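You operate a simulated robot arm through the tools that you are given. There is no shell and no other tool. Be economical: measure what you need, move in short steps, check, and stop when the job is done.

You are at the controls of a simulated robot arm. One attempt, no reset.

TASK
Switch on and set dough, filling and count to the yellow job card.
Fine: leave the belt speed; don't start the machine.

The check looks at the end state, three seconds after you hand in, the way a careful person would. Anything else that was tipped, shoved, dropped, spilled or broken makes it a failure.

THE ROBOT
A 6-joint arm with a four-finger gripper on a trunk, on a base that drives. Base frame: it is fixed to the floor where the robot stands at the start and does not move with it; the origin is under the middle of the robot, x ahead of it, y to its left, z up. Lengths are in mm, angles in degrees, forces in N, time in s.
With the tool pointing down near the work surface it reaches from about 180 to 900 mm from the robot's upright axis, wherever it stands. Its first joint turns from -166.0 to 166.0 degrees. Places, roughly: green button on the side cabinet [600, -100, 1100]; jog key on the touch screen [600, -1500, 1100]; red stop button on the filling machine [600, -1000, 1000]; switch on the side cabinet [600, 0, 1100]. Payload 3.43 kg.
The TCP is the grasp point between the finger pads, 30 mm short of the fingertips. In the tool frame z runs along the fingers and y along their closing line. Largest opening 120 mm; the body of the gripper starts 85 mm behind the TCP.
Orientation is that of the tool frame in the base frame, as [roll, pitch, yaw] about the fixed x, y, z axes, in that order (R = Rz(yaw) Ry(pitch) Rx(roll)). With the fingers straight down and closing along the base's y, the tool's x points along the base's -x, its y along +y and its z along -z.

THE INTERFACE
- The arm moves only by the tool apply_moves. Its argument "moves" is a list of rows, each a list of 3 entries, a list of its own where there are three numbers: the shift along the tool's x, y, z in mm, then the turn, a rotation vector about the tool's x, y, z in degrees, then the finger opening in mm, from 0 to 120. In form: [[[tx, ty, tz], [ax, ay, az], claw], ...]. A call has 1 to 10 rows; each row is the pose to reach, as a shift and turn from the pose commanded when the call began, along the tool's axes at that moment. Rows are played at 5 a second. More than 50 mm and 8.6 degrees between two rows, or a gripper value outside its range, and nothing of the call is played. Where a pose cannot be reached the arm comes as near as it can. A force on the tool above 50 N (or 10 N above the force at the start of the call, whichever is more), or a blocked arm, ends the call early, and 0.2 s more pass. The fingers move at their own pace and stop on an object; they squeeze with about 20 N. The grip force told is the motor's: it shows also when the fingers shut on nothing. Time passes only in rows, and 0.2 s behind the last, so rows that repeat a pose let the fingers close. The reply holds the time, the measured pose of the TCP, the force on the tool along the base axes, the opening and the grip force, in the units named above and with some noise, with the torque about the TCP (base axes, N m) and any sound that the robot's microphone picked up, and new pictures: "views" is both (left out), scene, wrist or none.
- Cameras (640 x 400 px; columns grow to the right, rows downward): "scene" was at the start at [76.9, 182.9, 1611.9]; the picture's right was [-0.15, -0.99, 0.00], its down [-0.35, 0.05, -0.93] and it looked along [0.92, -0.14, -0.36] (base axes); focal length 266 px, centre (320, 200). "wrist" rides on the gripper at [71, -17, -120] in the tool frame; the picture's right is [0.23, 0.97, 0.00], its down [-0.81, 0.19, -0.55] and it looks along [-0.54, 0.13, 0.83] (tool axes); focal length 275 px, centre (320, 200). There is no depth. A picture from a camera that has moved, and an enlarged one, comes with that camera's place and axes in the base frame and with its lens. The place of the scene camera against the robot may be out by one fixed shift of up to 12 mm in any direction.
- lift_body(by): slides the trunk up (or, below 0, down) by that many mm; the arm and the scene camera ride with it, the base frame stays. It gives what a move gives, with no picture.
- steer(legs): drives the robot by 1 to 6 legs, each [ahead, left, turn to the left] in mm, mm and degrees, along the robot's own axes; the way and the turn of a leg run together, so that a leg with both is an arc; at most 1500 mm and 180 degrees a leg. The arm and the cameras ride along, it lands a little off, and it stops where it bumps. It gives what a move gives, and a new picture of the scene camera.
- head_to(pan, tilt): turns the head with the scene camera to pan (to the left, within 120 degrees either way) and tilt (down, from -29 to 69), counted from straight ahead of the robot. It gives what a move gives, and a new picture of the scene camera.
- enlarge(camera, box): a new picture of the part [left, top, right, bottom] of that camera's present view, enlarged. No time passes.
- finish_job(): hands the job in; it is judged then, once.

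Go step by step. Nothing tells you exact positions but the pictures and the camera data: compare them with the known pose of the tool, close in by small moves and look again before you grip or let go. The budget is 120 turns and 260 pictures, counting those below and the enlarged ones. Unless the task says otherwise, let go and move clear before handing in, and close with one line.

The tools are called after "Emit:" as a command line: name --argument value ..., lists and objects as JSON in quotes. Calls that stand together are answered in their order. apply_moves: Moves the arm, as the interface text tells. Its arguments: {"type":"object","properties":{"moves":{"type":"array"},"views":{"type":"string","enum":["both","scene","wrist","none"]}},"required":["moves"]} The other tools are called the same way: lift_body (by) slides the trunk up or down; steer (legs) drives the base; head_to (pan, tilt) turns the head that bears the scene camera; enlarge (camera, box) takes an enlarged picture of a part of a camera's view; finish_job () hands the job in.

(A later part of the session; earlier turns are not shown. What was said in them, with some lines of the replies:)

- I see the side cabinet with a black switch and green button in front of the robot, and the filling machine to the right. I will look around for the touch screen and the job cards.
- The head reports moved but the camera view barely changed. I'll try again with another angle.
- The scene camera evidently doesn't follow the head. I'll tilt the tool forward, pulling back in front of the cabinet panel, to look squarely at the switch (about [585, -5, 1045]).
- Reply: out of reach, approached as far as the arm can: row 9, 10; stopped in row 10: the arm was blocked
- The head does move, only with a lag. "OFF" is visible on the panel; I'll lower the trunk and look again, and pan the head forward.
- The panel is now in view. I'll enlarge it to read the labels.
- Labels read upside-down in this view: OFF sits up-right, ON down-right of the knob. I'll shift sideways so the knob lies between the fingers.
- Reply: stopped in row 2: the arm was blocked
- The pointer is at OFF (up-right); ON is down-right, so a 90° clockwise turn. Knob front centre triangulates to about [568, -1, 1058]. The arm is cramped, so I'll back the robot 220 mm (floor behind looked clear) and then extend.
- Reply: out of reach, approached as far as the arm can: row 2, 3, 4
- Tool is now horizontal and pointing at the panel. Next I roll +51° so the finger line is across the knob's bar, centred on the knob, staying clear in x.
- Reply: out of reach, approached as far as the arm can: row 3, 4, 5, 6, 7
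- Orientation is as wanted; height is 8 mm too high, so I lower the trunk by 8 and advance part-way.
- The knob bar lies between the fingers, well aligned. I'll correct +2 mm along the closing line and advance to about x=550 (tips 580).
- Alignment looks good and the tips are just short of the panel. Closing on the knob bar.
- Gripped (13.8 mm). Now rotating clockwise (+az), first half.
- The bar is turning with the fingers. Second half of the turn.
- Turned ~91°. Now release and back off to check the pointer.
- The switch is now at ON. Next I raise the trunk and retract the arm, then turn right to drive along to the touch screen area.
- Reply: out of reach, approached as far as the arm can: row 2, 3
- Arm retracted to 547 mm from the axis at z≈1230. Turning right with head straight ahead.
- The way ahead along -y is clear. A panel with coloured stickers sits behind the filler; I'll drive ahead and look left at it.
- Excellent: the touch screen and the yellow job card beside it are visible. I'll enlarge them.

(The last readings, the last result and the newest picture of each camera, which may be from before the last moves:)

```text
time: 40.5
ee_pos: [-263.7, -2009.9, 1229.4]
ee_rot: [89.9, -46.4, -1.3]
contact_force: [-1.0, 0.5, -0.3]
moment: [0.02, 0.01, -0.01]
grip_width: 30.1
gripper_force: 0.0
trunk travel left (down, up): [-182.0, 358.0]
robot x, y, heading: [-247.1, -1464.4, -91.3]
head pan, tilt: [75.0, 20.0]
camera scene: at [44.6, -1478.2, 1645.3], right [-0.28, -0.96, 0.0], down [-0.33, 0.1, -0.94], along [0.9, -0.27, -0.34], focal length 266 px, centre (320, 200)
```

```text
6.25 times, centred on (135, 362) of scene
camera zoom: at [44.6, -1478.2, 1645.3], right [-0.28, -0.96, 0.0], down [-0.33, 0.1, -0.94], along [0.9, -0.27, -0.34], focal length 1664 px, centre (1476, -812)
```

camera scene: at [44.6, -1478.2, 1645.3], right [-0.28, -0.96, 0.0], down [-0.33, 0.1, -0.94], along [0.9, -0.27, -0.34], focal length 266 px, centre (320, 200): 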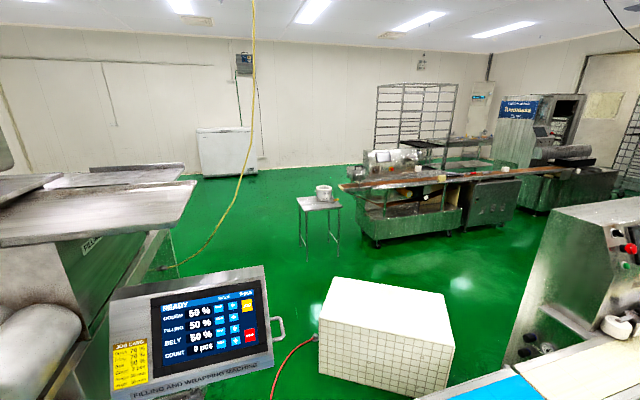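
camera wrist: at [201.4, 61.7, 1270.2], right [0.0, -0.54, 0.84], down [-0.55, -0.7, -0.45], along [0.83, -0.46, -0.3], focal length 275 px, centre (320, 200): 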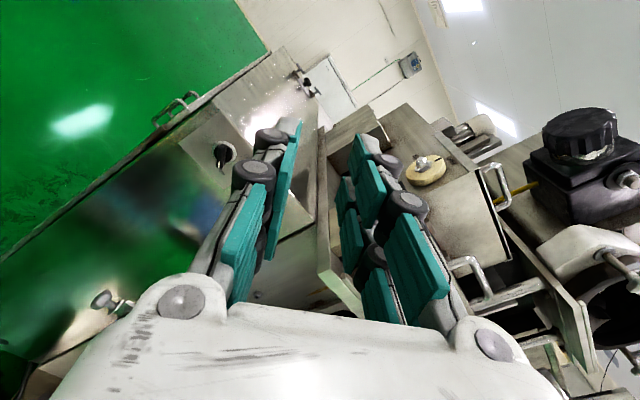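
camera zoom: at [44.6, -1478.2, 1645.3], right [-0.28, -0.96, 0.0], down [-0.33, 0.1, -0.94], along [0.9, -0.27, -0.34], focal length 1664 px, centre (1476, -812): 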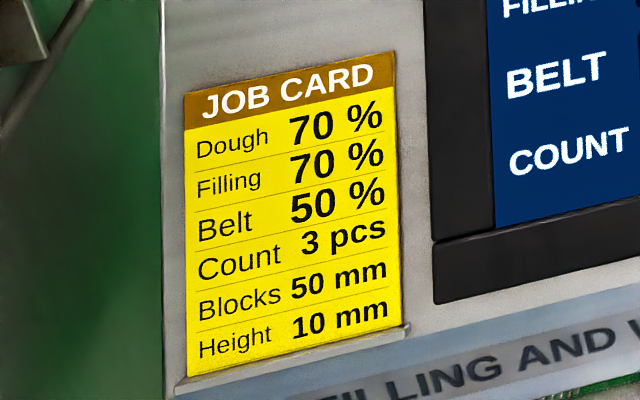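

The card says dough 70 %, filling 70 %, count 3; the screen reads 50/50/50/0 and READY. I'll turn left to face the screen.

Emit:
head_to --pan -5 --tilt 35

Emit:
steer --legs '[[0, 0, 91.3]]'

```text
time: 42.0
ee_pos: [-263.9, -2008.4, 1230.1]
ee_rot: [89.8, -46.4, -1.4]
contact_force: [-0.8, -0.5, -0.5]
moment: [0.01, 0.02, 0.04]
grip_width: 30.1
gripper_force: 0.1
trunk travel left (down, up): [-182.0, 358.0]
robot x, y, heading: [-248.9, -1463.9, -91.4]
head pan, tilt: [-5.0, 35.0]
camera scene: at [-54.5, -1539.2, 1621.5], right [-0.99, 0.11, 0.0], down [0.06, 0.57, -0.82], along [-0.09, -0.81, -0.57], focal length 266 px, centre (320, 200)
```

scene: 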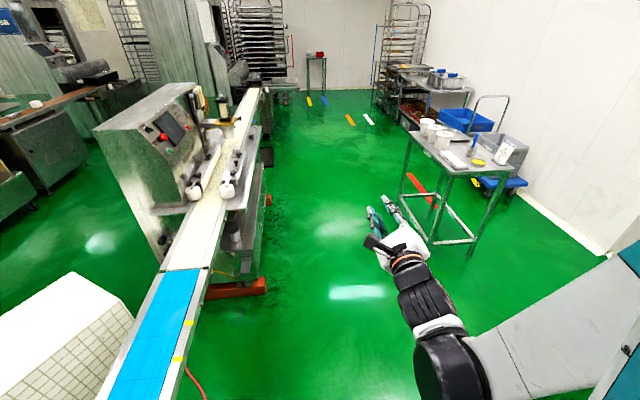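

```text
time: 46.3
ee_pos: [295.4, -1461.1, 1229.5]
ee_rot: [89.9, -46.2, 90.3]
contact_force: [0.3, -0.6, -0.2]
moment: [0.03, -0.01, 0.02]
grip_width: 29.9
gripper_force: 0.1
trunk travel left (down, up): [-182.0, 358.0]
robot x, y, heading: [-250.7, -1462.6, -0.0]
head pan, tilt: [-5.0, 35.0]
camera scene: at [-178.1, -1273.8, 1621.5], right [-0.08, -1.0, 0.0], down [-0.57, 0.05, -0.82], along [0.82, -0.07, -0.57], focal length 266 px, centre (320, 200)
```

scene: 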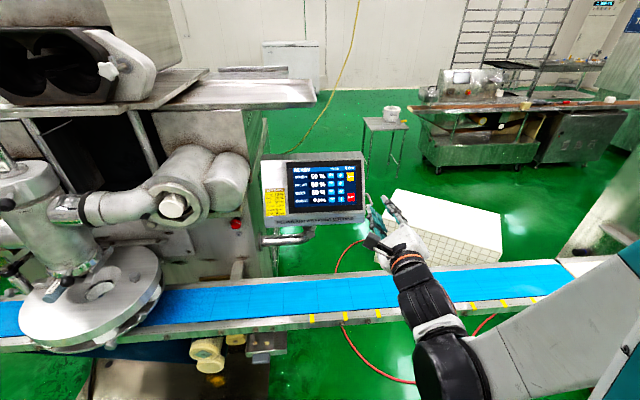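

Facing the screen with the belt between. Enlarging to triangulate.

Emit:
enlarge --camera "scene" --box '[255, 145, 375, 230]'

```text
4.71 times, centred on (315, 188) of scene
camera zoom: at [-178.1, -1273.8, 1621.5], right [-0.08, -1.0, 0.0], down [-0.57, 0.05, -0.82], along [0.82, -0.07, -0.57], focal length 1253 px, centre (344, 259)
```

zoom: 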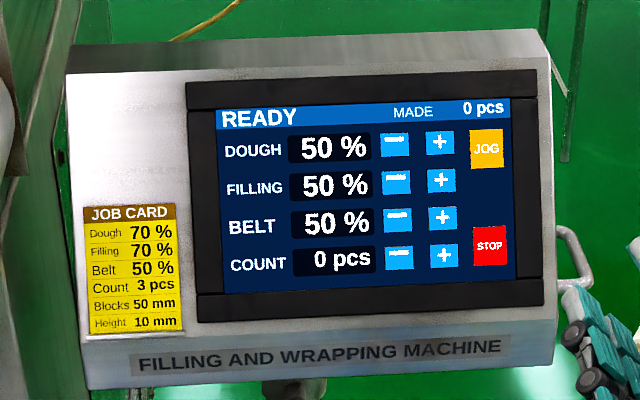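

Triangulated estimates: dough "+" ≈ [647,-1418,1147], count "+" ≈ [602,-1418,1073], screen leaning back about 31°, row pitch ≈29 mm. Now I close the fingers and roll so the wrist camera is above the tool.

Emit:
apply_moves --moves '[[[0, 0, 0], [0, 0, 7.5], 10], [[0, 0, 0], [0, 0, 15], 0], [[0, 0, 0], [0, 0, 22.5], 0], [[0, 0, 0], [0, 0, 30], 0], [[0, 0, 0], [0, 0, 37.5], 0], [[0, 0, 0], [0, 0, 43.8], 0]]'

```text
time: 47.7
ee_pos: [296.0, -1460.9, 1228.6]
ee_rot: [-78.1, -89.8, -101.6]
contact_force: [-0.4, 0.1, 0.4]
moment: [0.01, 0.02, -0.04]
grip_width: 0.0
gripper_force: 19.8
trunk travel left (down, up): [-182.0, 358.0]
robot x, y, heading: [-251.1, -1465.0, 0.1]
head pan, tilt: [-5.0, 35.0]
camera scene: at [-178.1, -1273.8, 1621.5], right [-0.08, -1.0, 0.0], down [-0.57, 0.05, -0.82], along [0.82, -0.07, -0.57], focal length 266 px, centre (320, 200)
camera wrist: at [174.3, -1445.1, 1301.5], right [0.0, -0.97, 0.23], down [-0.55, -0.19, -0.81], along [0.83, -0.12, -0.54], focal length 275 px, centre (320, 200)
```

scene: 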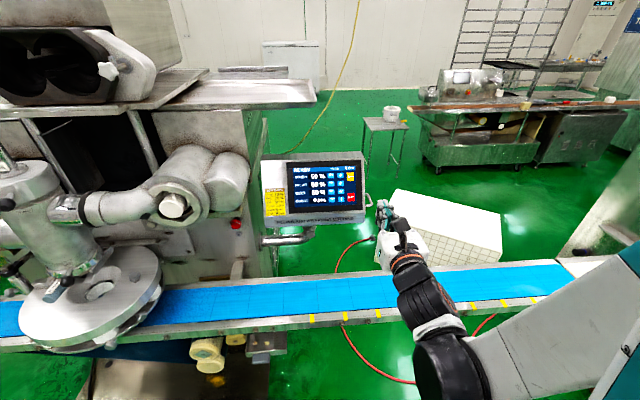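
wrist: 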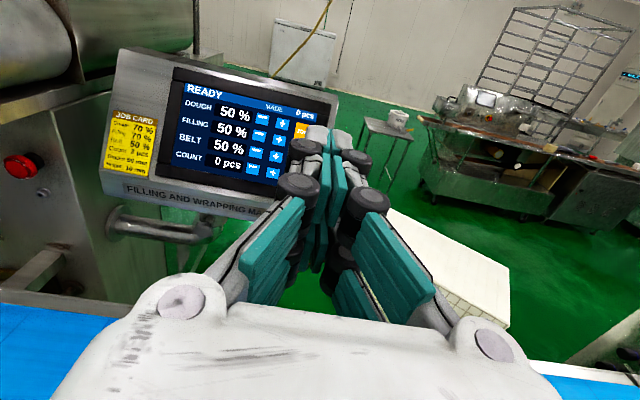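

The view is upright with the camera above. I'll pitch the tool down 31° and move to a stand-off about 80 mm in front of the dough "+".

Emit:
apply_moves --moves '[[[-4, -6, 30], [0, -4, 0], 0], [[-8, -12, 62], [0, -8, 0], 0], [[-12, -18, 95], [0, -12, 0], 0], [[-16, -24, 128], [0, -16, 0], 0], [[-20, -30, 160], [0, -20, 0], 0], [[-24, -36, 193], [0, -24, 0], 0], [[-28, -41, 226], [0, -28, 0], 0], [[-32, -46, 258], [0, -31, 0], 0]]'

Emit:
enlarge --camera "scene" --box '[255, 145, 375, 230]'

```text
time: 49.5
ee_pos: [550.8, -1393.5, 1195.9]
ee_rot: [178.2, -59.5, 0.1]
contact_force: [0.0, 0.7, -0.5]
moment: [0.03, -0.01, 0.05]
grip_width: 0.0
gripper_force: 20.3
out of reach, approached as far as the arm can: row 4, 5, 6, 7, 8
trunk travel left (down, up): [-182.0, 358.0]
robot x, y, heading: [-246.8, -1461.2, 0.2]
head pan, tilt: [-5.0, 35.0]
camera scene: at [-177.2, -1274.3, 1621.4], right [-0.08, -1.0, 0.0], down [-0.57, 0.05, -0.82], along [0.82, -0.07, -0.57], focal length 266 px, centre (320, 200)
camera wrist: at [483.4, -1373.3, 1319.8], right [0.09, -0.97, 0.21], down [-0.89, -0.18, -0.42], along [0.44, -0.15, -0.88], focal length 275 px, centre (320, 200)
```

scene: 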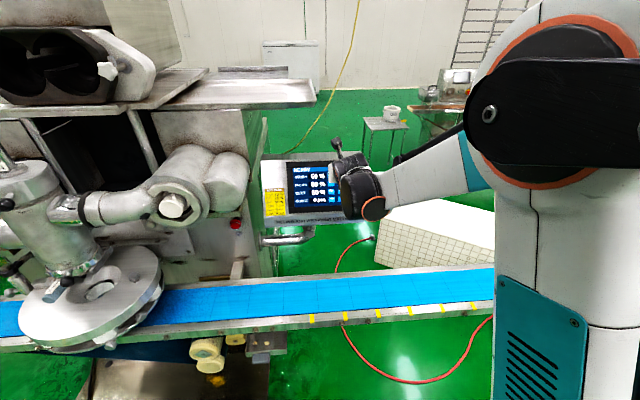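
wrist: 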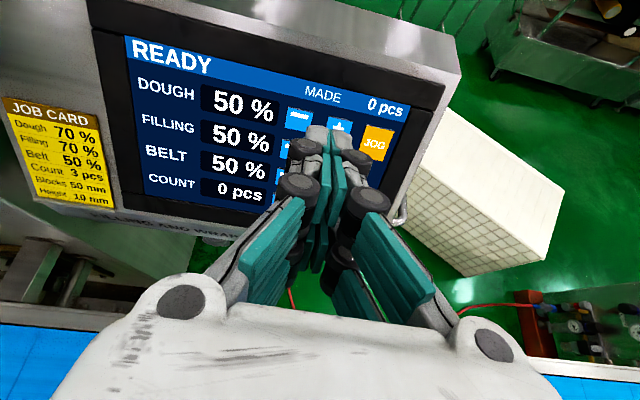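

```text
4.71 times, centred on (315, 188) of scene
camera zoom: at [-177.2, -1274.3, 1621.4], right [-0.08, -1.0, 0.0], down [-0.57, 0.05, -0.82], along [0.82, -0.07, -0.57], focal length 1253 px, centre (344, 259)
```

zoom: 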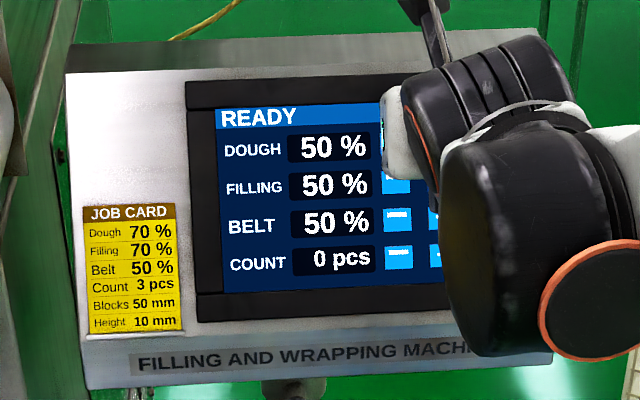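

Wrist-camera triangulation gives dough "+" ≈ [651,-1413,1134], row pitch ≈ (-16.7, 0, -24.4), screen normal about 34° downward. I'll move to a 30 mm stand-off in front of dough "+".

Emit:
apply_moves --moves '[[[0, 9, 20], [0, -2, 0], 0], [[1, 18, 40], [0, -4, 0], 0], [[1, 18, 55], [0, -4, 0], 0]]' --views "wrist"

Emit:
enlarge --camera "wrist" --box '[240, 60, 420, 175]'

```text
time: 50.3
ee_pos: [595.6, -1384.7, 1167.4]
ee_rot: [177.3, -55.7, 0.3]
contact_force: [0.8, 1.1, 0.2]
moment: [0.0, -0.03, -0.02]
grip_width: 0.0
gripper_force: 19.6
out of reach, approached as far as the arm can: row 1, 2, 3
trunk travel left (down, up): [-182.0, 358.0]
robot x, y, heading: [-251.0, -1463.5, 0.2]
head pan, tilt: [-5.0, 35.0]
camera wrist: at [536.4, -1362.0, 1295.2], right [0.1, -0.97, 0.22], down [-0.92, -0.17, -0.35], along [0.38, -0.16, -0.91], focal length 275 px, centre (320, 200)
```

wrist: 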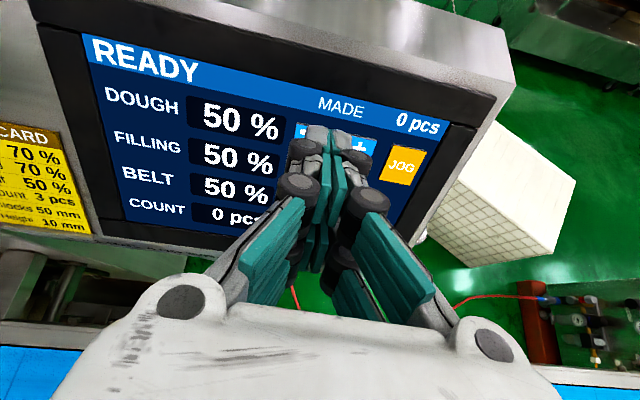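

```text
3.48 times, centred on (330, 118) of wrist
camera zoom: at [536.4, -1362.0, 1295.2], right [0.1, -0.97, 0.22], down [-0.92, -0.17, -0.35], along [0.38, -0.16, -0.91], focal length 958 px, centre (285, 487)
```

zoom: 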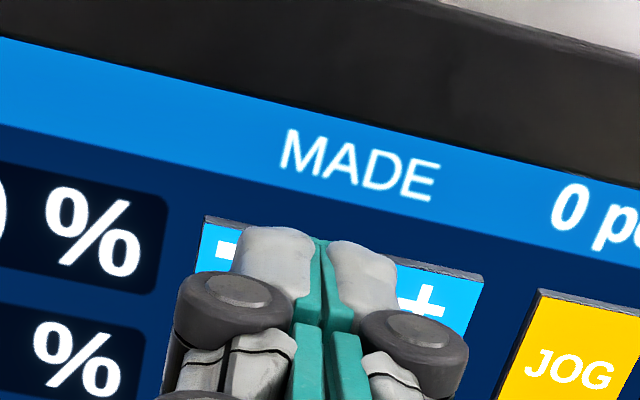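

The arm is near its reach limit and drifts sideways. I'll retract, drive 80 mm closer (belt edge still ~130+ mm from the base) and re-approach.

Emit:
apply_moves --moves '[[[0, 0, -40], [0, 0, 0], 0], [[0, 0, -80], [0, 0, 0], 0], [[0, 0, -120], [0, 0, 0], 0]]' --views "none"

Emit:
steer --legs '[[80, -30, 0]]'

```text
time: 51.1
ee_pos: [493.1, -1380.1, 1237.7]
ee_rot: [177.4, -55.9, 0.0]
contact_force: [-0.2, -0.2, 0.5]
moment: [-0.01, 0.03, -0.01]
grip_width: 0.0
gripper_force: 19.8
trunk travel left (down, up): [-182.0, 358.0]
robot x, y, heading: [-250.6, -1465.9, -0.1]
head pan, tilt: [-5.0, 35.0]
```

```text
time: 52.2
ee_pos: [577.3, -1410.0, 1236.3]
ee_rot: [177.3, -55.7, 0.0]
contact_force: [0.7, -0.2, -0.2]
moment: [-0.05, 0.03, -0.04]
grip_width: 0.2
gripper_force: 19.9
trunk travel left (down, up): [-182.0, 358.0]
robot x, y, heading: [-169.7, -1492.5, 0.2]
head pan, tilt: [-5.0, 35.0]
camera scene: at [-96.1, -1304.2, 1621.4], right [-0.08, -1.0, 0.0], down [-0.57, 0.05, -0.82], along [0.82, -0.07, -0.57], focal length 266 px, centre (320, 200)
```

scene: 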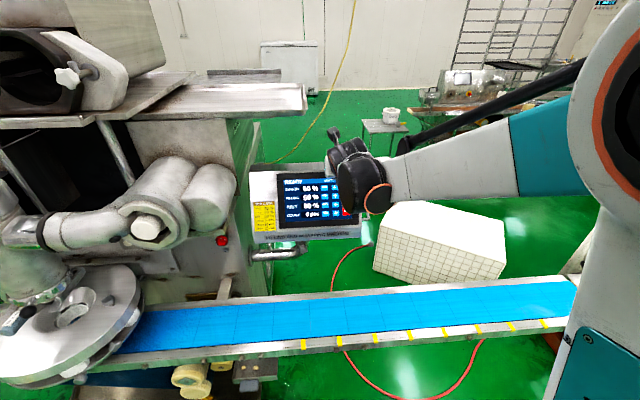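

Emit:
apply_moves --moves '[[[-15, 0, 20], [0, 0, 0], 0], [[-30, -1, 40], [0, 0, 0], 0], [[-43, -1, 58], [0, 0, 0], 0]]' --views "wrist"

Emit:
enlarge --camera "wrist" --box '[240, 60, 420, 175]'

```text
time: 53.0
ee_pos: [599.8, -1412.3, 1169.1]
ee_rot: [177.4, -55.8, 0.1]
contact_force: [0.1, -0.1, 0.6]
moment: [0.0, 0.03, 0.0]
grip_width: 0.1
gripper_force: 19.9
trunk travel left (down, up): [-182.0, 358.0]
robot x, y, heading: [-169.0, -1495.9, 0.0]
head pan, tilt: [-5.0, 35.0]
camera wrist: at [540.8, -1389.4, 1296.2], right [0.09, -0.97, 0.22], down [-0.92, -0.17, -0.36], along [0.38, -0.16, -0.91], focal length 275 px, centre (320, 200)
```

wrist: 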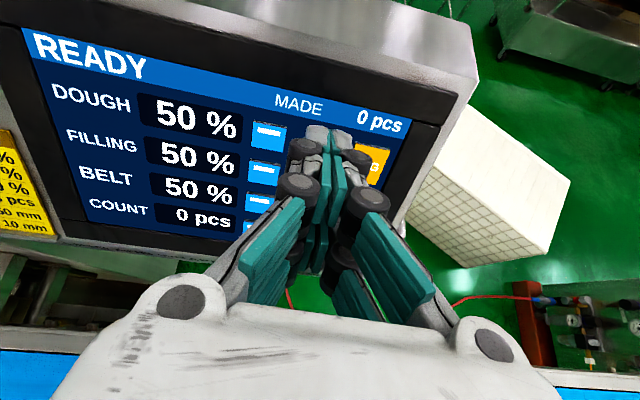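

```text
3.48 times, centred on (330, 118) of wrist
camera zoom: at [540.8, -1389.4, 1296.2], right [0.09, -0.97, 0.22], down [-0.92, -0.17, -0.36], along [0.38, -0.16, -0.91], focal length 958 px, centre (285, 487)
```

zoom: 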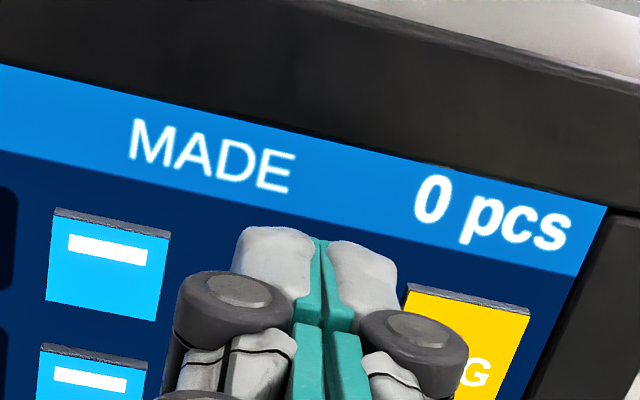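

The tips are predicted to land ~2 mm above the centre of dough "+", essentially on target. I'll press gently in small steps.

Emit:
apply_moves --moves '[[[-2, 0, 12], [0, 0, 0], 0], [[-2, 0, 22], [0, 0, 0], 0], [[-2, 0, 26], [0, 0, 0], 0]]' --views "wrist"

Emit:
enlarge --camera "wrist" --box '[240, 60, 420, 175]'

```text
time: 53.8
ee_pos: [620.7, -1412.7, 1153.0]
ee_rot: [177.4, -55.8, 0.2]
contact_force: [-0.6, 0.5, -0.8]
moment: [-0.02, 0.01, 0.0]
grip_width: 0.0
gripper_force: 19.8
trunk travel left (down, up): [-182.0, 358.0]
robot x, y, heading: [-167.9, -1492.0, 0.1]
head pan, tilt: [-5.0, 35.0]
camera wrist: at [561.1, -1390.8, 1280.0], right [0.09, -0.97, 0.22], down [-0.92, -0.17, -0.36], along [0.38, -0.16, -0.91], focal length 275 px, centre (320, 200)
```

wrist: 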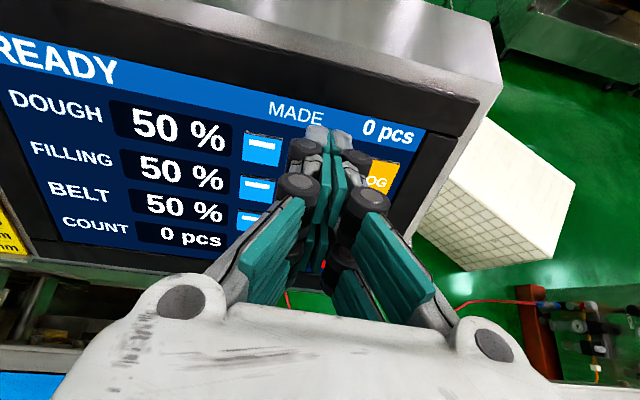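

```text
3.48 times, centred on (330, 118) of wrist
camera zoom: at [561.1, -1390.8, 1280.0], right [0.09, -0.97, 0.22], down [-0.92, -0.17, -0.36], along [0.38, -0.16, -0.91], focal length 958 px, centre (285, 487)
```

zoom: 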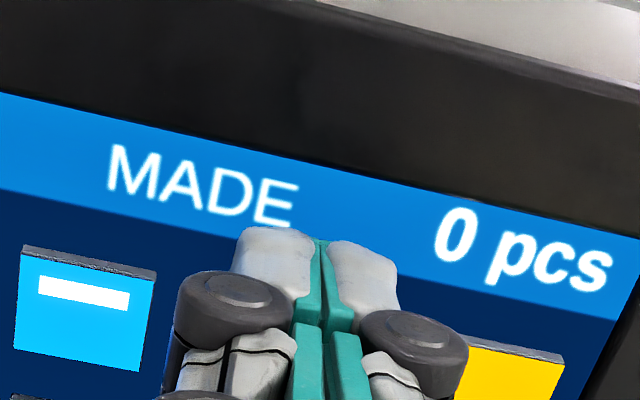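

The tips look higher in view than I predicted: the finger shape seems wider than stated. I'll inspect the gripper with the scene camera before pressing.

Emit:
enlarge --camera "scene" --box '[280, 110, 420, 250]'

Emit:
enlarge --camera "wrist" --box '[200, 100, 460, 330]'

```text
2.86 times, centred on (350, 180) of scene
camera zoom: at [-97.4, -1303.9, 1621.5], right [-0.08, -1.0, 0.0], down [-0.57, 0.05, -0.82], along [0.82, -0.07, -0.57], focal length 761 px, centre (234, 257)
```

zoom: 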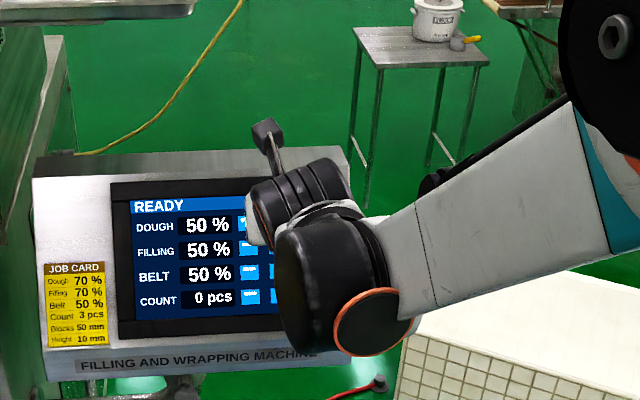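

```text
1.74 times, centred on (330, 215) of wrist
camera zoom: at [561.1, -1390.8, 1280.0], right [0.09, -0.97, 0.22], down [-0.92, -0.17, -0.36], along [0.38, -0.16, -0.91], focal length 479 px, centre (303, 174)
```

zoom: 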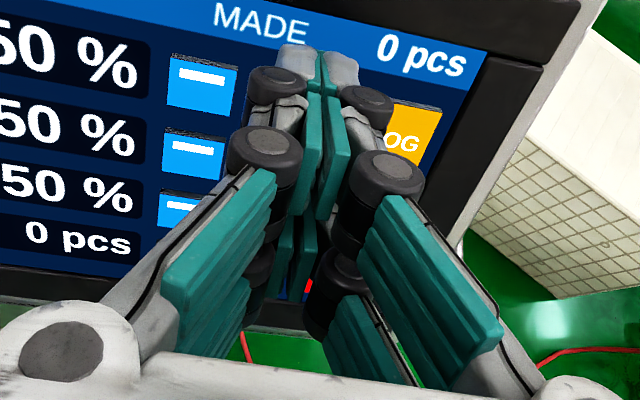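

The gripper visually has two strands per finger (upper and lower, spread ~±15–20 mm in tool x), which could press two rows at once. I'll back off and tilt the tool ~26° steeper so only the upper strand tips lead.

Emit:
apply_moves --moves '[[[0, 0, -20], [0, 0, 0], 0], [[-1, 0, -38], [0, -7, 0], 0], [[-1, 0, -38], [0, -14, 0], 0], [[-1, 0, -38], [0, -20, 0], 0], [[-1, 0, -38], [0, -26, 0], 0]]'

Emit:
enlarge --camera "wrist" --box '[200, 60, 460, 230]'

```text
time: 55.0
ee_pos: [581.4, -1383.9, 1172.8]
ee_rot: [173.2, -31.5, -1.1]
contact_force: [0.1, -0.7, -0.6]
moment: [-0.01, 0.0, 0.03]
grip_width: 0.0
gripper_force: 20.3
out of reach, approached as far as the arm can: row 2, 3, 4, 5
trunk travel left (down, up): [-182.0, 358.0]
robot x, y, heading: [-167.7, -1495.7, 0.1]
head pan, tilt: [-5.0, 35.0]
camera scene: at [-97.2, -1303.7, 1621.4], right [-0.08, -1.0, 0.0], down [-0.57, 0.05, -0.82], along [0.82, -0.07, -0.57], focal length 266 px, centre (320, 200)
camera wrist: at [581.3, -1351.4, 1312.1], right [0.12, -0.97, 0.22], down [-0.99, -0.11, 0.06], along [-0.04, -0.23, -0.97], focal length 275 px, centre (320, 200)
```

scene: 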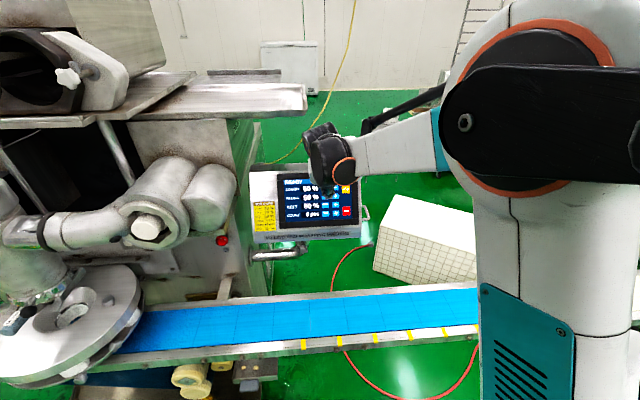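
wrist: 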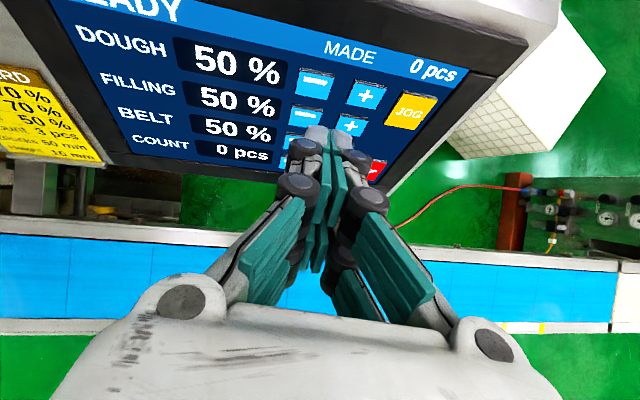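

```text
2.35 times, centred on (330, 145) of wrist
camera zoom: at [581.3, -1351.4, 1312.1], right [0.12, -0.97, 0.22], down [-0.99, -0.11, 0.06], along [-0.04, -0.23, -0.97], focal length 648 px, centre (296, 329)
```

zoom: 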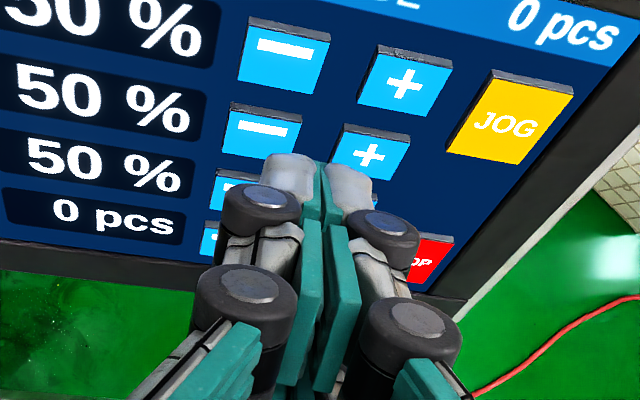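

Now only the upper strands lead, but y drifted +28 mm. I'll strafe the robot right by 28 mm to line up with the "+" column.

Emit:
steer --legs '[[0, -26, 0]]'

Emit:
enlarge --camera "wrist" --box '[200, 60, 460, 230]'

```text
time: 55.8
ee_pos: [582.0, -1410.1, 1172.7]
ee_rot: [173.1, -31.6, -1.1]
contact_force: [0.1, -0.5, 0.0]
moment: [0.0, 0.01, 0.06]
grip_width: 0.0
gripper_force: 19.5
trunk travel left (down, up): [-182.0, 358.0]
robot x, y, heading: [-165.7, -1518.0, 0.4]
head pan, tilt: [-5.0, 35.0]
camera scene: at [-97.2, -1330.7, 1621.6], right [-0.08, -1.0, 0.0], down [-0.57, 0.05, -0.82], along [0.82, -0.07, -0.57], focal length 266 px, centre (320, 200)
```

scene: 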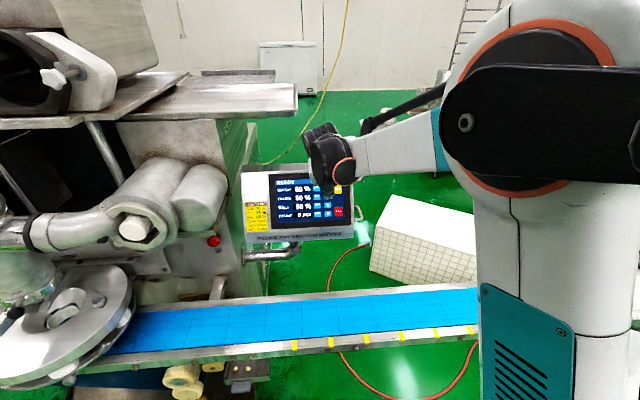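

```text
2.35 times, centred on (330, 145) of wrist
camera zoom: at [581.3, -1379.1, 1312.3], right [0.12, -0.97, 0.22], down [-0.99, -0.11, 0.06], along [-0.04, -0.22, -0.97], focal length 648 px, centre (296, 329)
```

zoom: 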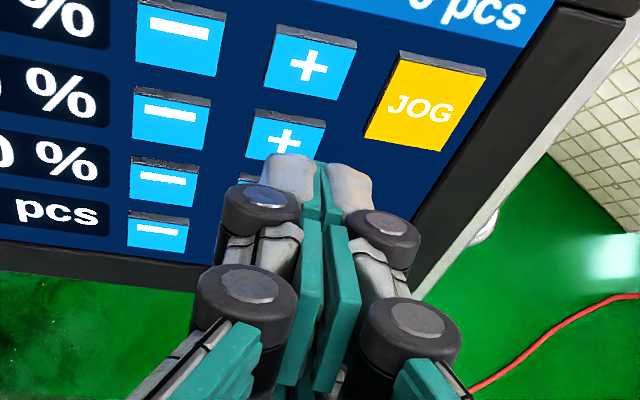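

Aligned. Approaching along the screen normal, 75 % of the remaining ~45 mm.

Emit:
apply_moves --moves '[[[5, -1.3, 10], [0, 0, 0], 0], [[10, -2.6, 20], [0, 0, 0], 0], [[14.6, -4, 30.8], [0, 0, 0], 0]]' --views "wrist"

Emit:
enlarge --camera "wrist" --box '[200, 60, 460, 230]'

```text
time: 56.6
ee_pos: [610.7, -1409.6, 1153.9]
ee_rot: [172.9, -31.5, -1.2]
contact_force: [0.6, 0.4, 0.3]
moment: [-0.02, -0.01, 0.0]
grip_width: 0.1
gripper_force: 19.4
trunk travel left (down, up): [-182.0, 358.0]
robot x, y, heading: [-165.3, -1521.2, 0.1]
head pan, tilt: [-5.0, 35.0]
camera wrist: at [610.1, -1378.3, 1293.0], right [0.11, -0.97, 0.22], down [-0.99, -0.1, 0.06], along [-0.04, -0.23, -0.97], focal length 275 px, centre (320, 200)
```

wrist: 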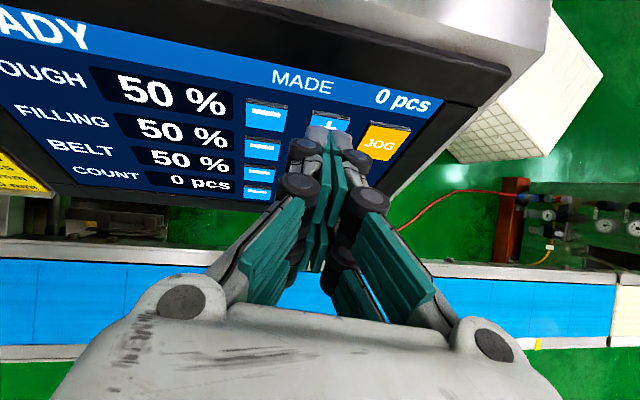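

```text
2.35 times, centred on (330, 145) of wrist
camera zoom: at [610.1, -1378.3, 1293.0], right [0.11, -0.97, 0.22], down [-0.99, -0.1, 0.06], along [-0.04, -0.23, -0.97], focal length 648 px, centre (296, 329)
```

zoom: 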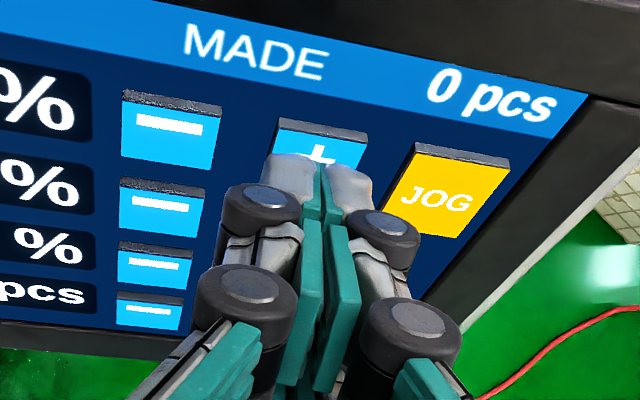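

Well aligned. Final press, in small steps.

Emit:
apply_moves --moves '[[[0.5, -0.7, 5], [0, 0, 0], 0], [[2, -1, 8], [0, 0, 0], 0], [[3.2, -1.3, 10.3], [0, 0, 0], 0]]' --views "wrist"

Emit:
enlarge --camera "wrist" --box '[200, 60, 460, 230]'

```text
time: 57.4
ee_pos: [617.4, -1409.6, 1148.3]
ee_rot: [172.9, -31.7, -1.2]
contact_force: [-6.3, -1.5, 3.2]
moment: [0.01, -0.02, 0.0]
grip_width: 6.0
gripper_force: 34.1
trunk travel left (down, up): [-182.0, 358.0]
robot x, y, heading: [-168.0, -1517.2, 0.3]
head pan, tilt: [-5.0, 35.0]
heard: click
camera wrist: at [616.8, -1378.1, 1286.8], right [0.11, -0.97, 0.22], down [-0.99, -0.1, 0.06], along [-0.04, -0.23, -0.97], focal length 275 px, centre (320, 200)
```

wrist: 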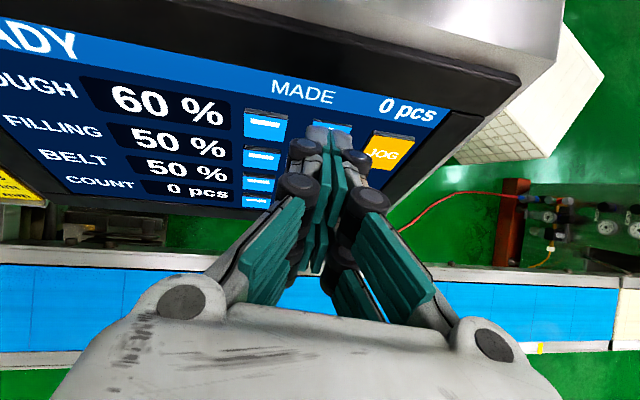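

```text
2.35 times, centred on (330, 145) of wrist
camera zoom: at [616.8, -1378.1, 1286.8], right [0.11, -0.97, 0.22], down [-0.99, -0.1, 0.06], along [-0.04, -0.23, -0.97], focal length 648 px, centre (296, 329)
```

zoom: 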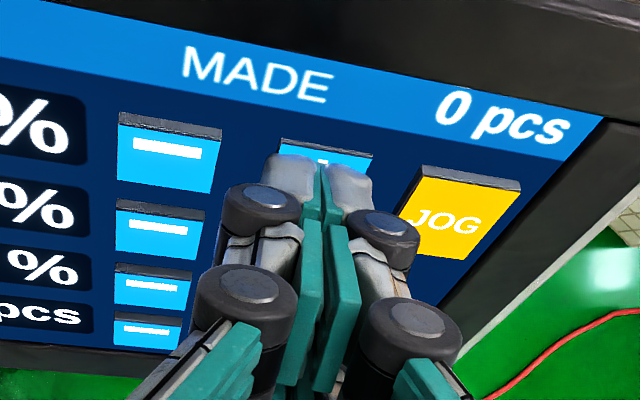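

A click, and dough reads 60 % (steps of 10). I'll release, press once more, and release again.

Emit:
apply_moves --moves '[[[-4, 0.7, -7], [0, 0, 0], 0], [[-4, 0.7, -10], [0, 0, 0], 0], [[-4, 0.7, -10], [0, 0, 0], 0], [[-2, 0.5, -5], [0, 0, 0], 0], [[-0.5, 0, -1], [0, 0, 0], 0], [[0, 0, 0], [0, 0, 0], 0], [[-4, 0.7, -7], [0, 0, 0], 0], [[-6, 1, -12], [0, 0, 0], 0]]' --views "wrist"

Emit:
enlarge --camera "wrist" --box '[40, 40, 460, 250]'

```text
time: 59.2
ee_pos: [606.9, -1408.2, 1155.1]
ee_rot: [173.0, -31.6, -1.1]
contact_force: [1.1, 0.1, 0.3]
moment: [0.01, 0.01, 0.01]
grip_width: 0.0
gripper_force: 33.6
trunk travel left (down, up): [-182.0, 358.0]
robot x, y, heading: [-167.4, -1518.3, 0.2]
head pan, tilt: [-5.0, 35.0]
heard: click
camera wrist: at [606.4, -1377.3, 1293.3], right [0.12, -0.97, 0.22], down [-0.99, -0.1, 0.06], along [-0.04, -0.23, -0.97], focal length 275 px, centre (320, 200)
```

wrist: 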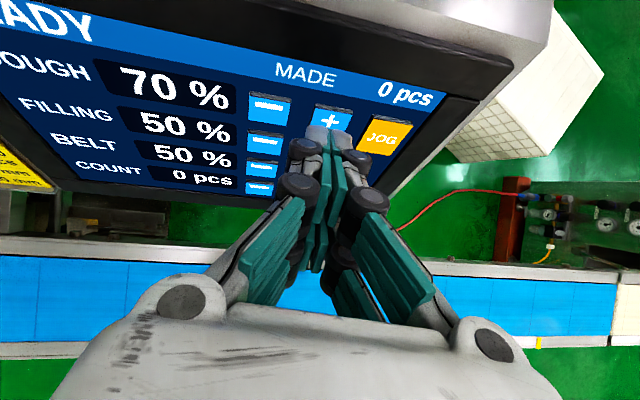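

```text
1.52 times, centred on (250, 145) of wrist
camera zoom: at [606.4, -1377.3, 1293.3], right [0.12, -0.97, 0.22], down [-0.99, -0.1, 0.06], along [-0.04, -0.23, -0.97], focal length 420 px, centre (427, 284)
```

zoom: 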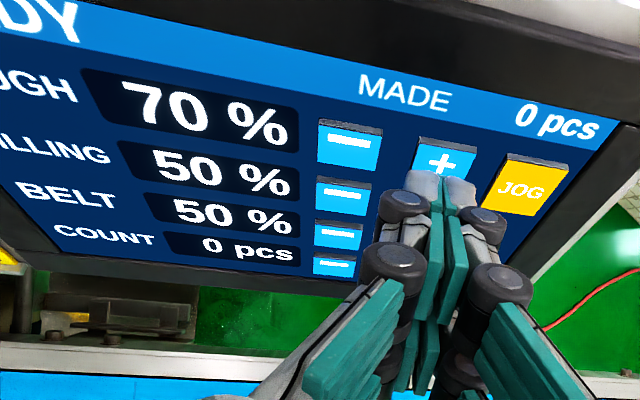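

Dough is 70 %. Now shift one row down to filling "+" at the same stand-off and check.

Emit:
apply_moves --moves '[[[-13, -0.6, 6], [0, 0, 0], 0], [[-26.4, -1.2, 12.5], [0, 0, 0], 0]]' --views "wrist"

Emit:
enlarge --camera "wrist" --box '[200, 60, 460, 230]'

```text
time: 59.8
ee_pos: [592.3, -1408.6, 1130.4]
ee_rot: [173.1, -31.6, -1.2]
contact_force: [-0.2, -0.3, 0.5]
moment: [-0.02, 0.02, 0.01]
grip_width: 0.1
gripper_force: 33.5
trunk travel left (down, up): [-182.0, 358.0]
robot x, y, heading: [-167.4, -1518.5, 0.3]
head pan, tilt: [-5.0, 35.0]
camera wrist: at [591.0, -1377.6, 1269.1], right [0.12, -0.97, 0.22], down [-0.99, -0.11, 0.06], along [-0.04, -0.23, -0.97], focal length 275 px, centre (320, 200)
```

wrist: 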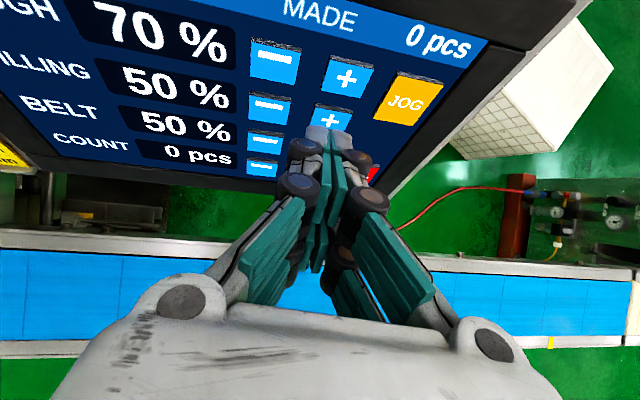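

```text
2.35 times, centred on (330, 145) of wrist
camera zoom: at [591.0, -1377.6, 1269.1], right [0.12, -0.97, 0.22], down [-0.99, -0.11, 0.06], along [-0.04, -0.23, -0.97], focal length 648 px, centre (296, 329)
```

zoom: 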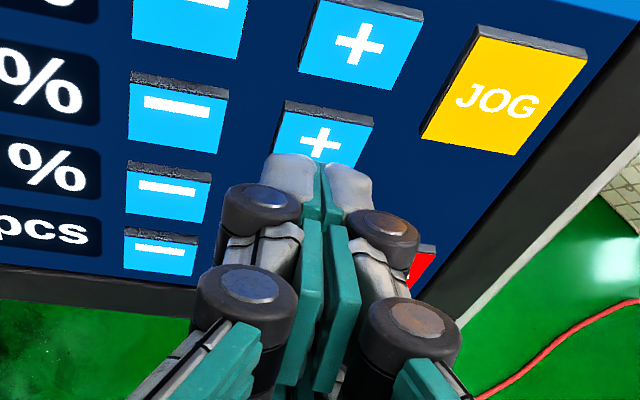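

Identical alignment to before. Pressing filling "+" twice with release between.

Emit:
apply_moves --moves '[[[3, -0.5, 7], [0, 0, 0], 0], [[5.5, -1, 11], [0, 0, 0], 0], [[6, -1, 12], [0, 0, 0], 0], [[2, -0.3, 5], [0, 0, 0], 0], [[0, 0, 0], [0, 0, 0], 0], [[0, 0, 0], [0, 0, 0], 0]]' --views "wrist"

```text
time: 61.2
ee_pos: [591.2, -1409.2, 1129.7]
ee_rot: [173.2, -31.6, -1.0]
contact_force: [0.7, 0.6, -0.5]
moment: [-0.01, 0.01, 0.01]
grip_width: 0.0
gripper_force: 33.4
trunk travel left (down, up): [-182.0, 358.0]
robot x, y, heading: [-167.8, -1519.4, 0.2]
head pan, tilt: [-5.0, 35.0]
heard: click
camera wrist: at [590.5, -1378.0, 1269.0], right [0.12, -0.97, 0.22], down [-0.99, -0.11, 0.06], along [-0.04, -0.23, -0.97], focal length 275 px, centre (320, 200)
```

wrist: 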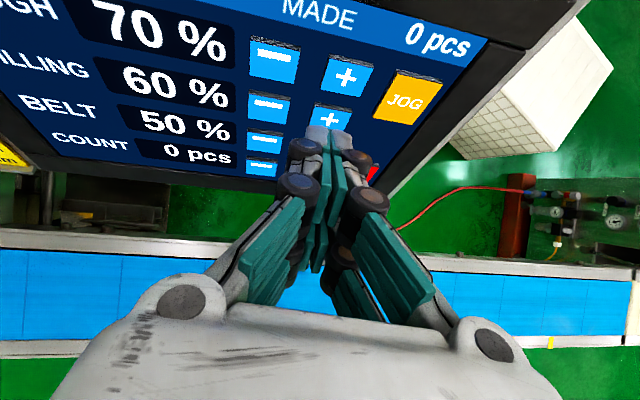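

Filling reads 60 %. Once more.

Emit:
apply_moves --moves '[[[3, -0.5, 7], [0, 0, 0], 0], [[5.5, -1, 11], [0, 0, 0], 0], [[6, -1, 12], [0, 0, 0], 0], [[2, -0.3, 5], [0, 0, 0], 0], [[0, 0, 0], [0, 0, 0], 0], [[0, 0, 0], [0, 0, 0], 0]]' --views "wrist"

```text
time: 62.6
ee_pos: [590.9, -1408.9, 1129.7]
ee_rot: [173.1, -31.6, -1.1]
contact_force: [0.3, 0.2, -0.2]
moment: [0.01, 0.01, 0.03]
grip_width: 0.0
gripper_force: 33.5
trunk travel left (down, up): [-182.0, 358.0]
robot x, y, heading: [-168.7, -1518.6, 0.1]
head pan, tilt: [-5.0, 35.0]
heard: click
camera wrist: at [590.9, -1378.1, 1268.8], right [0.12, -0.97, 0.22], down [-0.99, -0.11, 0.06], along [-0.04, -0.23, -0.97], focal length 275 px, centre (320, 200)
```

wrist: 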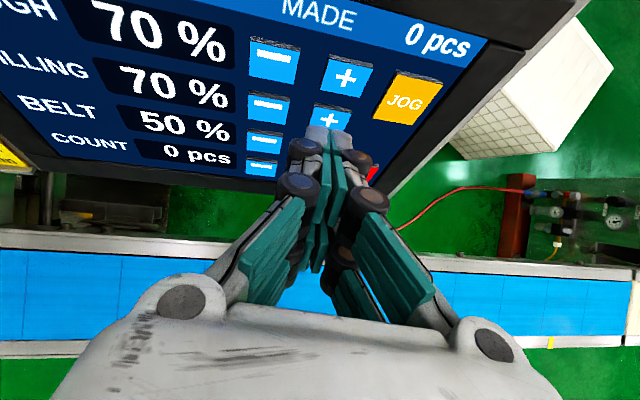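

Filling is 70 %. Moving two rows down to count "+".

Emit:
apply_moves --moves '[[[-18, -0.8, 4], [0, 0, 0], 0], [[-35, -1.6, 14], [0, 0, 0], 0], [[-52.8, -2.4, 25], [0, 0, 0], 0]]' --views "wrist"

Emit:
enlarge --camera "wrist" --box '[200, 60, 460, 230]'

```text
time: 63.4
ee_pos: [559.8, -1408.1, 1081.6]
ee_rot: [173.2, -31.5, -1.1]
contact_force: [-0.3, -0.1, -0.8]
moment: [0.0, -0.02, 0.01]
grip_width: 0.3
gripper_force: 33.1
trunk travel left (down, up): [-182.0, 358.0]
robot x, y, heading: [-169.9, -1518.5, 0.1]
head pan, tilt: [-5.0, 35.0]
camera wrist: at [558.8, -1378.3, 1219.8], right [0.12, -0.97, 0.22], down [-0.99, -0.11, 0.06], along [-0.04, -0.22, -0.97], focal length 275 px, centre (320, 200)
```

wrist: 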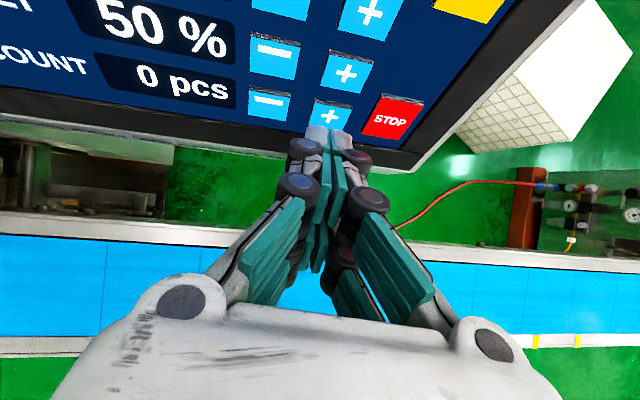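

```text
2.35 times, centred on (330, 145) of wrist
camera zoom: at [558.8, -1378.3, 1219.8], right [0.12, -0.97, 0.22], down [-0.99, -0.11, 0.06], along [-0.04, -0.22, -0.97], focal length 648 px, centre (296, 329)
```

zoom: 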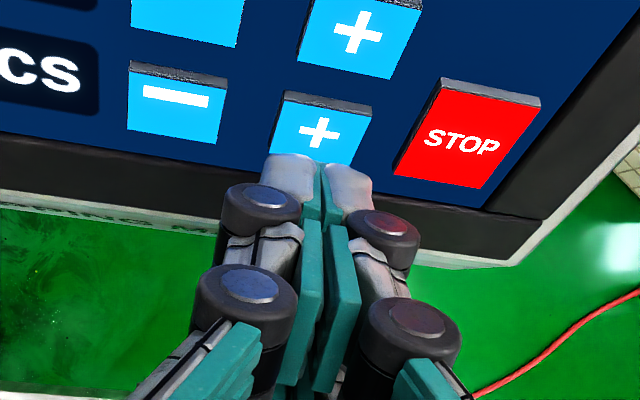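

Count "+" sits about 2 mm higher relative to the tip; I'll add that and press once.

Emit:
apply_moves --moves '[[[5, -0.5, 7], [0, 0, 0], 0], [[7, -1, 11], [0, 0, 0], 0], [[8, -1, 12], [0, 0, 0], 0], [[4, -0.3, 5], [0, 0, 0], 0], [[2, 0, 0], [0, 0, 0], 0], [[2, 0, 0], [0, 0, 0], 0]]' --views "wrist"

```text
time: 64.8
ee_pos: [561.2, -1408.5, 1082.5]
ee_rot: [173.1, -31.6, -1.2]
contact_force: [-0.6, 0.5, 0.3]
moment: [0.03, -0.04, -0.02]
grip_width: 0.0
gripper_force: 33.3
trunk travel left (down, up): [-182.0, 358.0]
robot x, y, heading: [-168.4, -1519.2, 0.2]
head pan, tilt: [-5.0, 35.0]
heard: click
camera wrist: at [560.9, -1378.1, 1220.8], right [0.12, -0.97, 0.22], down [-0.99, -0.11, 0.06], along [-0.04, -0.22, -0.97], focal length 275 px, centre (320, 200)
```

wrist: 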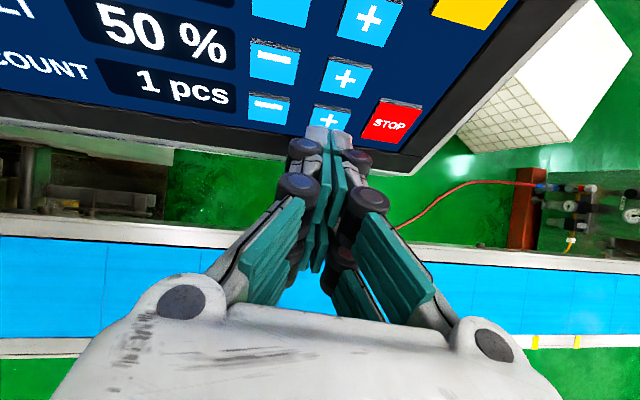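

Count reads 1. Pressing again.

Emit:
apply_moves --moves '[[[3, -0.5, 7], [0, 0, 0], 0], [[5, -1, 11], [0, 0, 0], 0], [[6, -1, 12], [0, 0, 0], 0], [[2, -0.3, 5], [0, 0, 0], 0], [[0, 0, 0], [0, 0, 0], 0], [[0, 0, 0], [0, 0, 0], 0]]' --views "wrist"

```text
time: 66.2
ee_pos: [561.4, -1409.5, 1082.1]
ee_rot: [173.2, -31.5, -1.1]
contact_force: [0.5, 0.0, 0.4]
moment: [-0.01, 0.01, 0.0]
grip_width: 0.1
gripper_force: 33.1
trunk travel left (down, up): [-182.0, 358.0]
robot x, y, heading: [-167.3, -1518.4, 0.2]
head pan, tilt: [-5.0, 35.0]
heard: click
camera wrist: at [560.5, -1378.3, 1220.7], right [0.12, -0.97, 0.22], down [-0.99, -0.11, 0.06], along [-0.04, -0.22, -0.97], focal length 275 px, centre (320, 200)
```

wrist: 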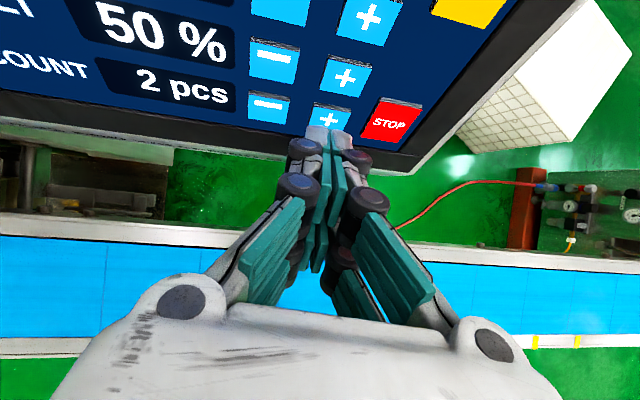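

Count reads 2. One last press, then retreat further.

Emit:
apply_moves --moves '[[[3, -0.5, 7], [0, 0, 0], 0], [[5, -1, 11], [0, 0, 0], 0], [[6, -1, 12], [0, 0, 0], 0], [[2, -0.3, 5], [0, 0, 0], 0], [[0, 0, 0], [0, 0, 0], 0], [[-8, 0, -15], [0, 0, 0], 0], [[-8, 0, -50], [0, 0, 0], 0], [[-8, 0, -90], [0, 0, 0], 0]]'

```text
time: 68.0
ee_pos: [507.9, -1398.9, 1153.9]
ee_rot: [173.1, -31.5, -1.2]
contact_force: [-0.5, 0.0, -0.6]
moment: [0.01, 0.02, 0.0]
grip_width: 0.1
gripper_force: 33.0
trunk travel left (down, up): [-182.0, 358.0]
robot x, y, heading: [-167.3, -1518.1, 0.2]
head pan, tilt: [-5.0, 35.0]
heard: click
camera scene: at [-97.9, -1330.1, 1621.6], right [-0.08, -1.0, 0.0], down [-0.57, 0.05, -0.82], along [0.82, -0.07, -0.57], focal length 266 px, centre (320, 200)
camera wrist: at [506.5, -1367.0, 1292.7], right [0.12, -0.97, 0.22], down [-0.99, -0.1, 0.06], along [-0.04, -0.22, -0.97], focal length 275 px, centre (320, 200)
```

scene: 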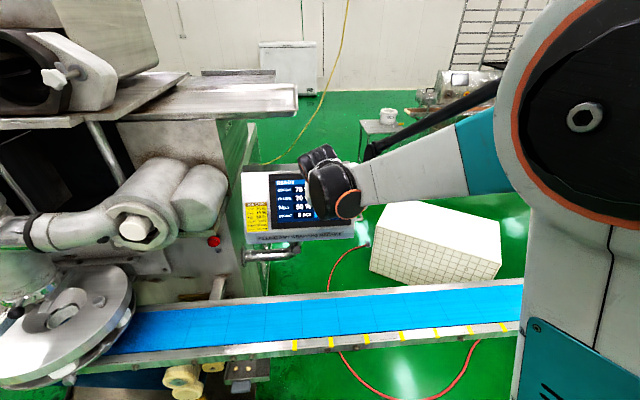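
wrist: 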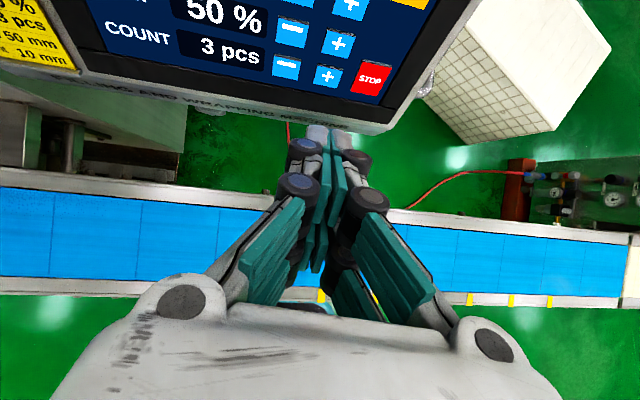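

Count is 3; the arm is clear of the screen. A final check of the whole display before handing in.

Emit:
enlarge --camera "scene" --box '[240, 160, 350, 245]'

```text
4.71 times, centred on (295, 202) of scene
camera zoom: at [-97.9, -1330.1, 1621.6], right [-0.08, -1.0, 0.0], down [-0.57, 0.05, -0.82], along [0.82, -0.07, -0.57], focal length 1253 px, centre (438, 188)
```

zoom: 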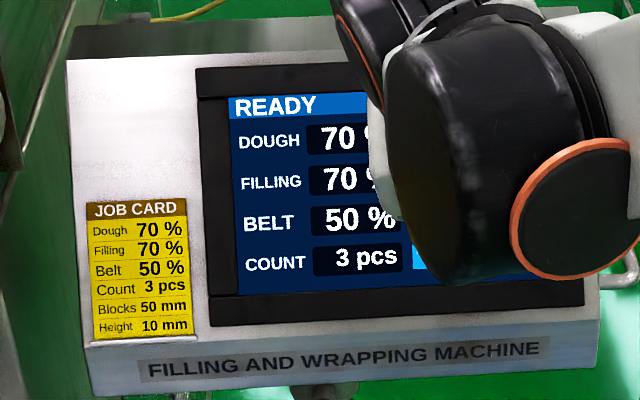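

The display reads dough 70 %, filling 70 %, belt 50 %, count 3, and READY, which matches the card. Handing in.

Emit:
finish_job

```text
The job is handed in.
```

The machine is switched on and set to the yellow job card: dough 70 %, filling 70 %, count 3. I left the belt at 50 % and did not start the machine.
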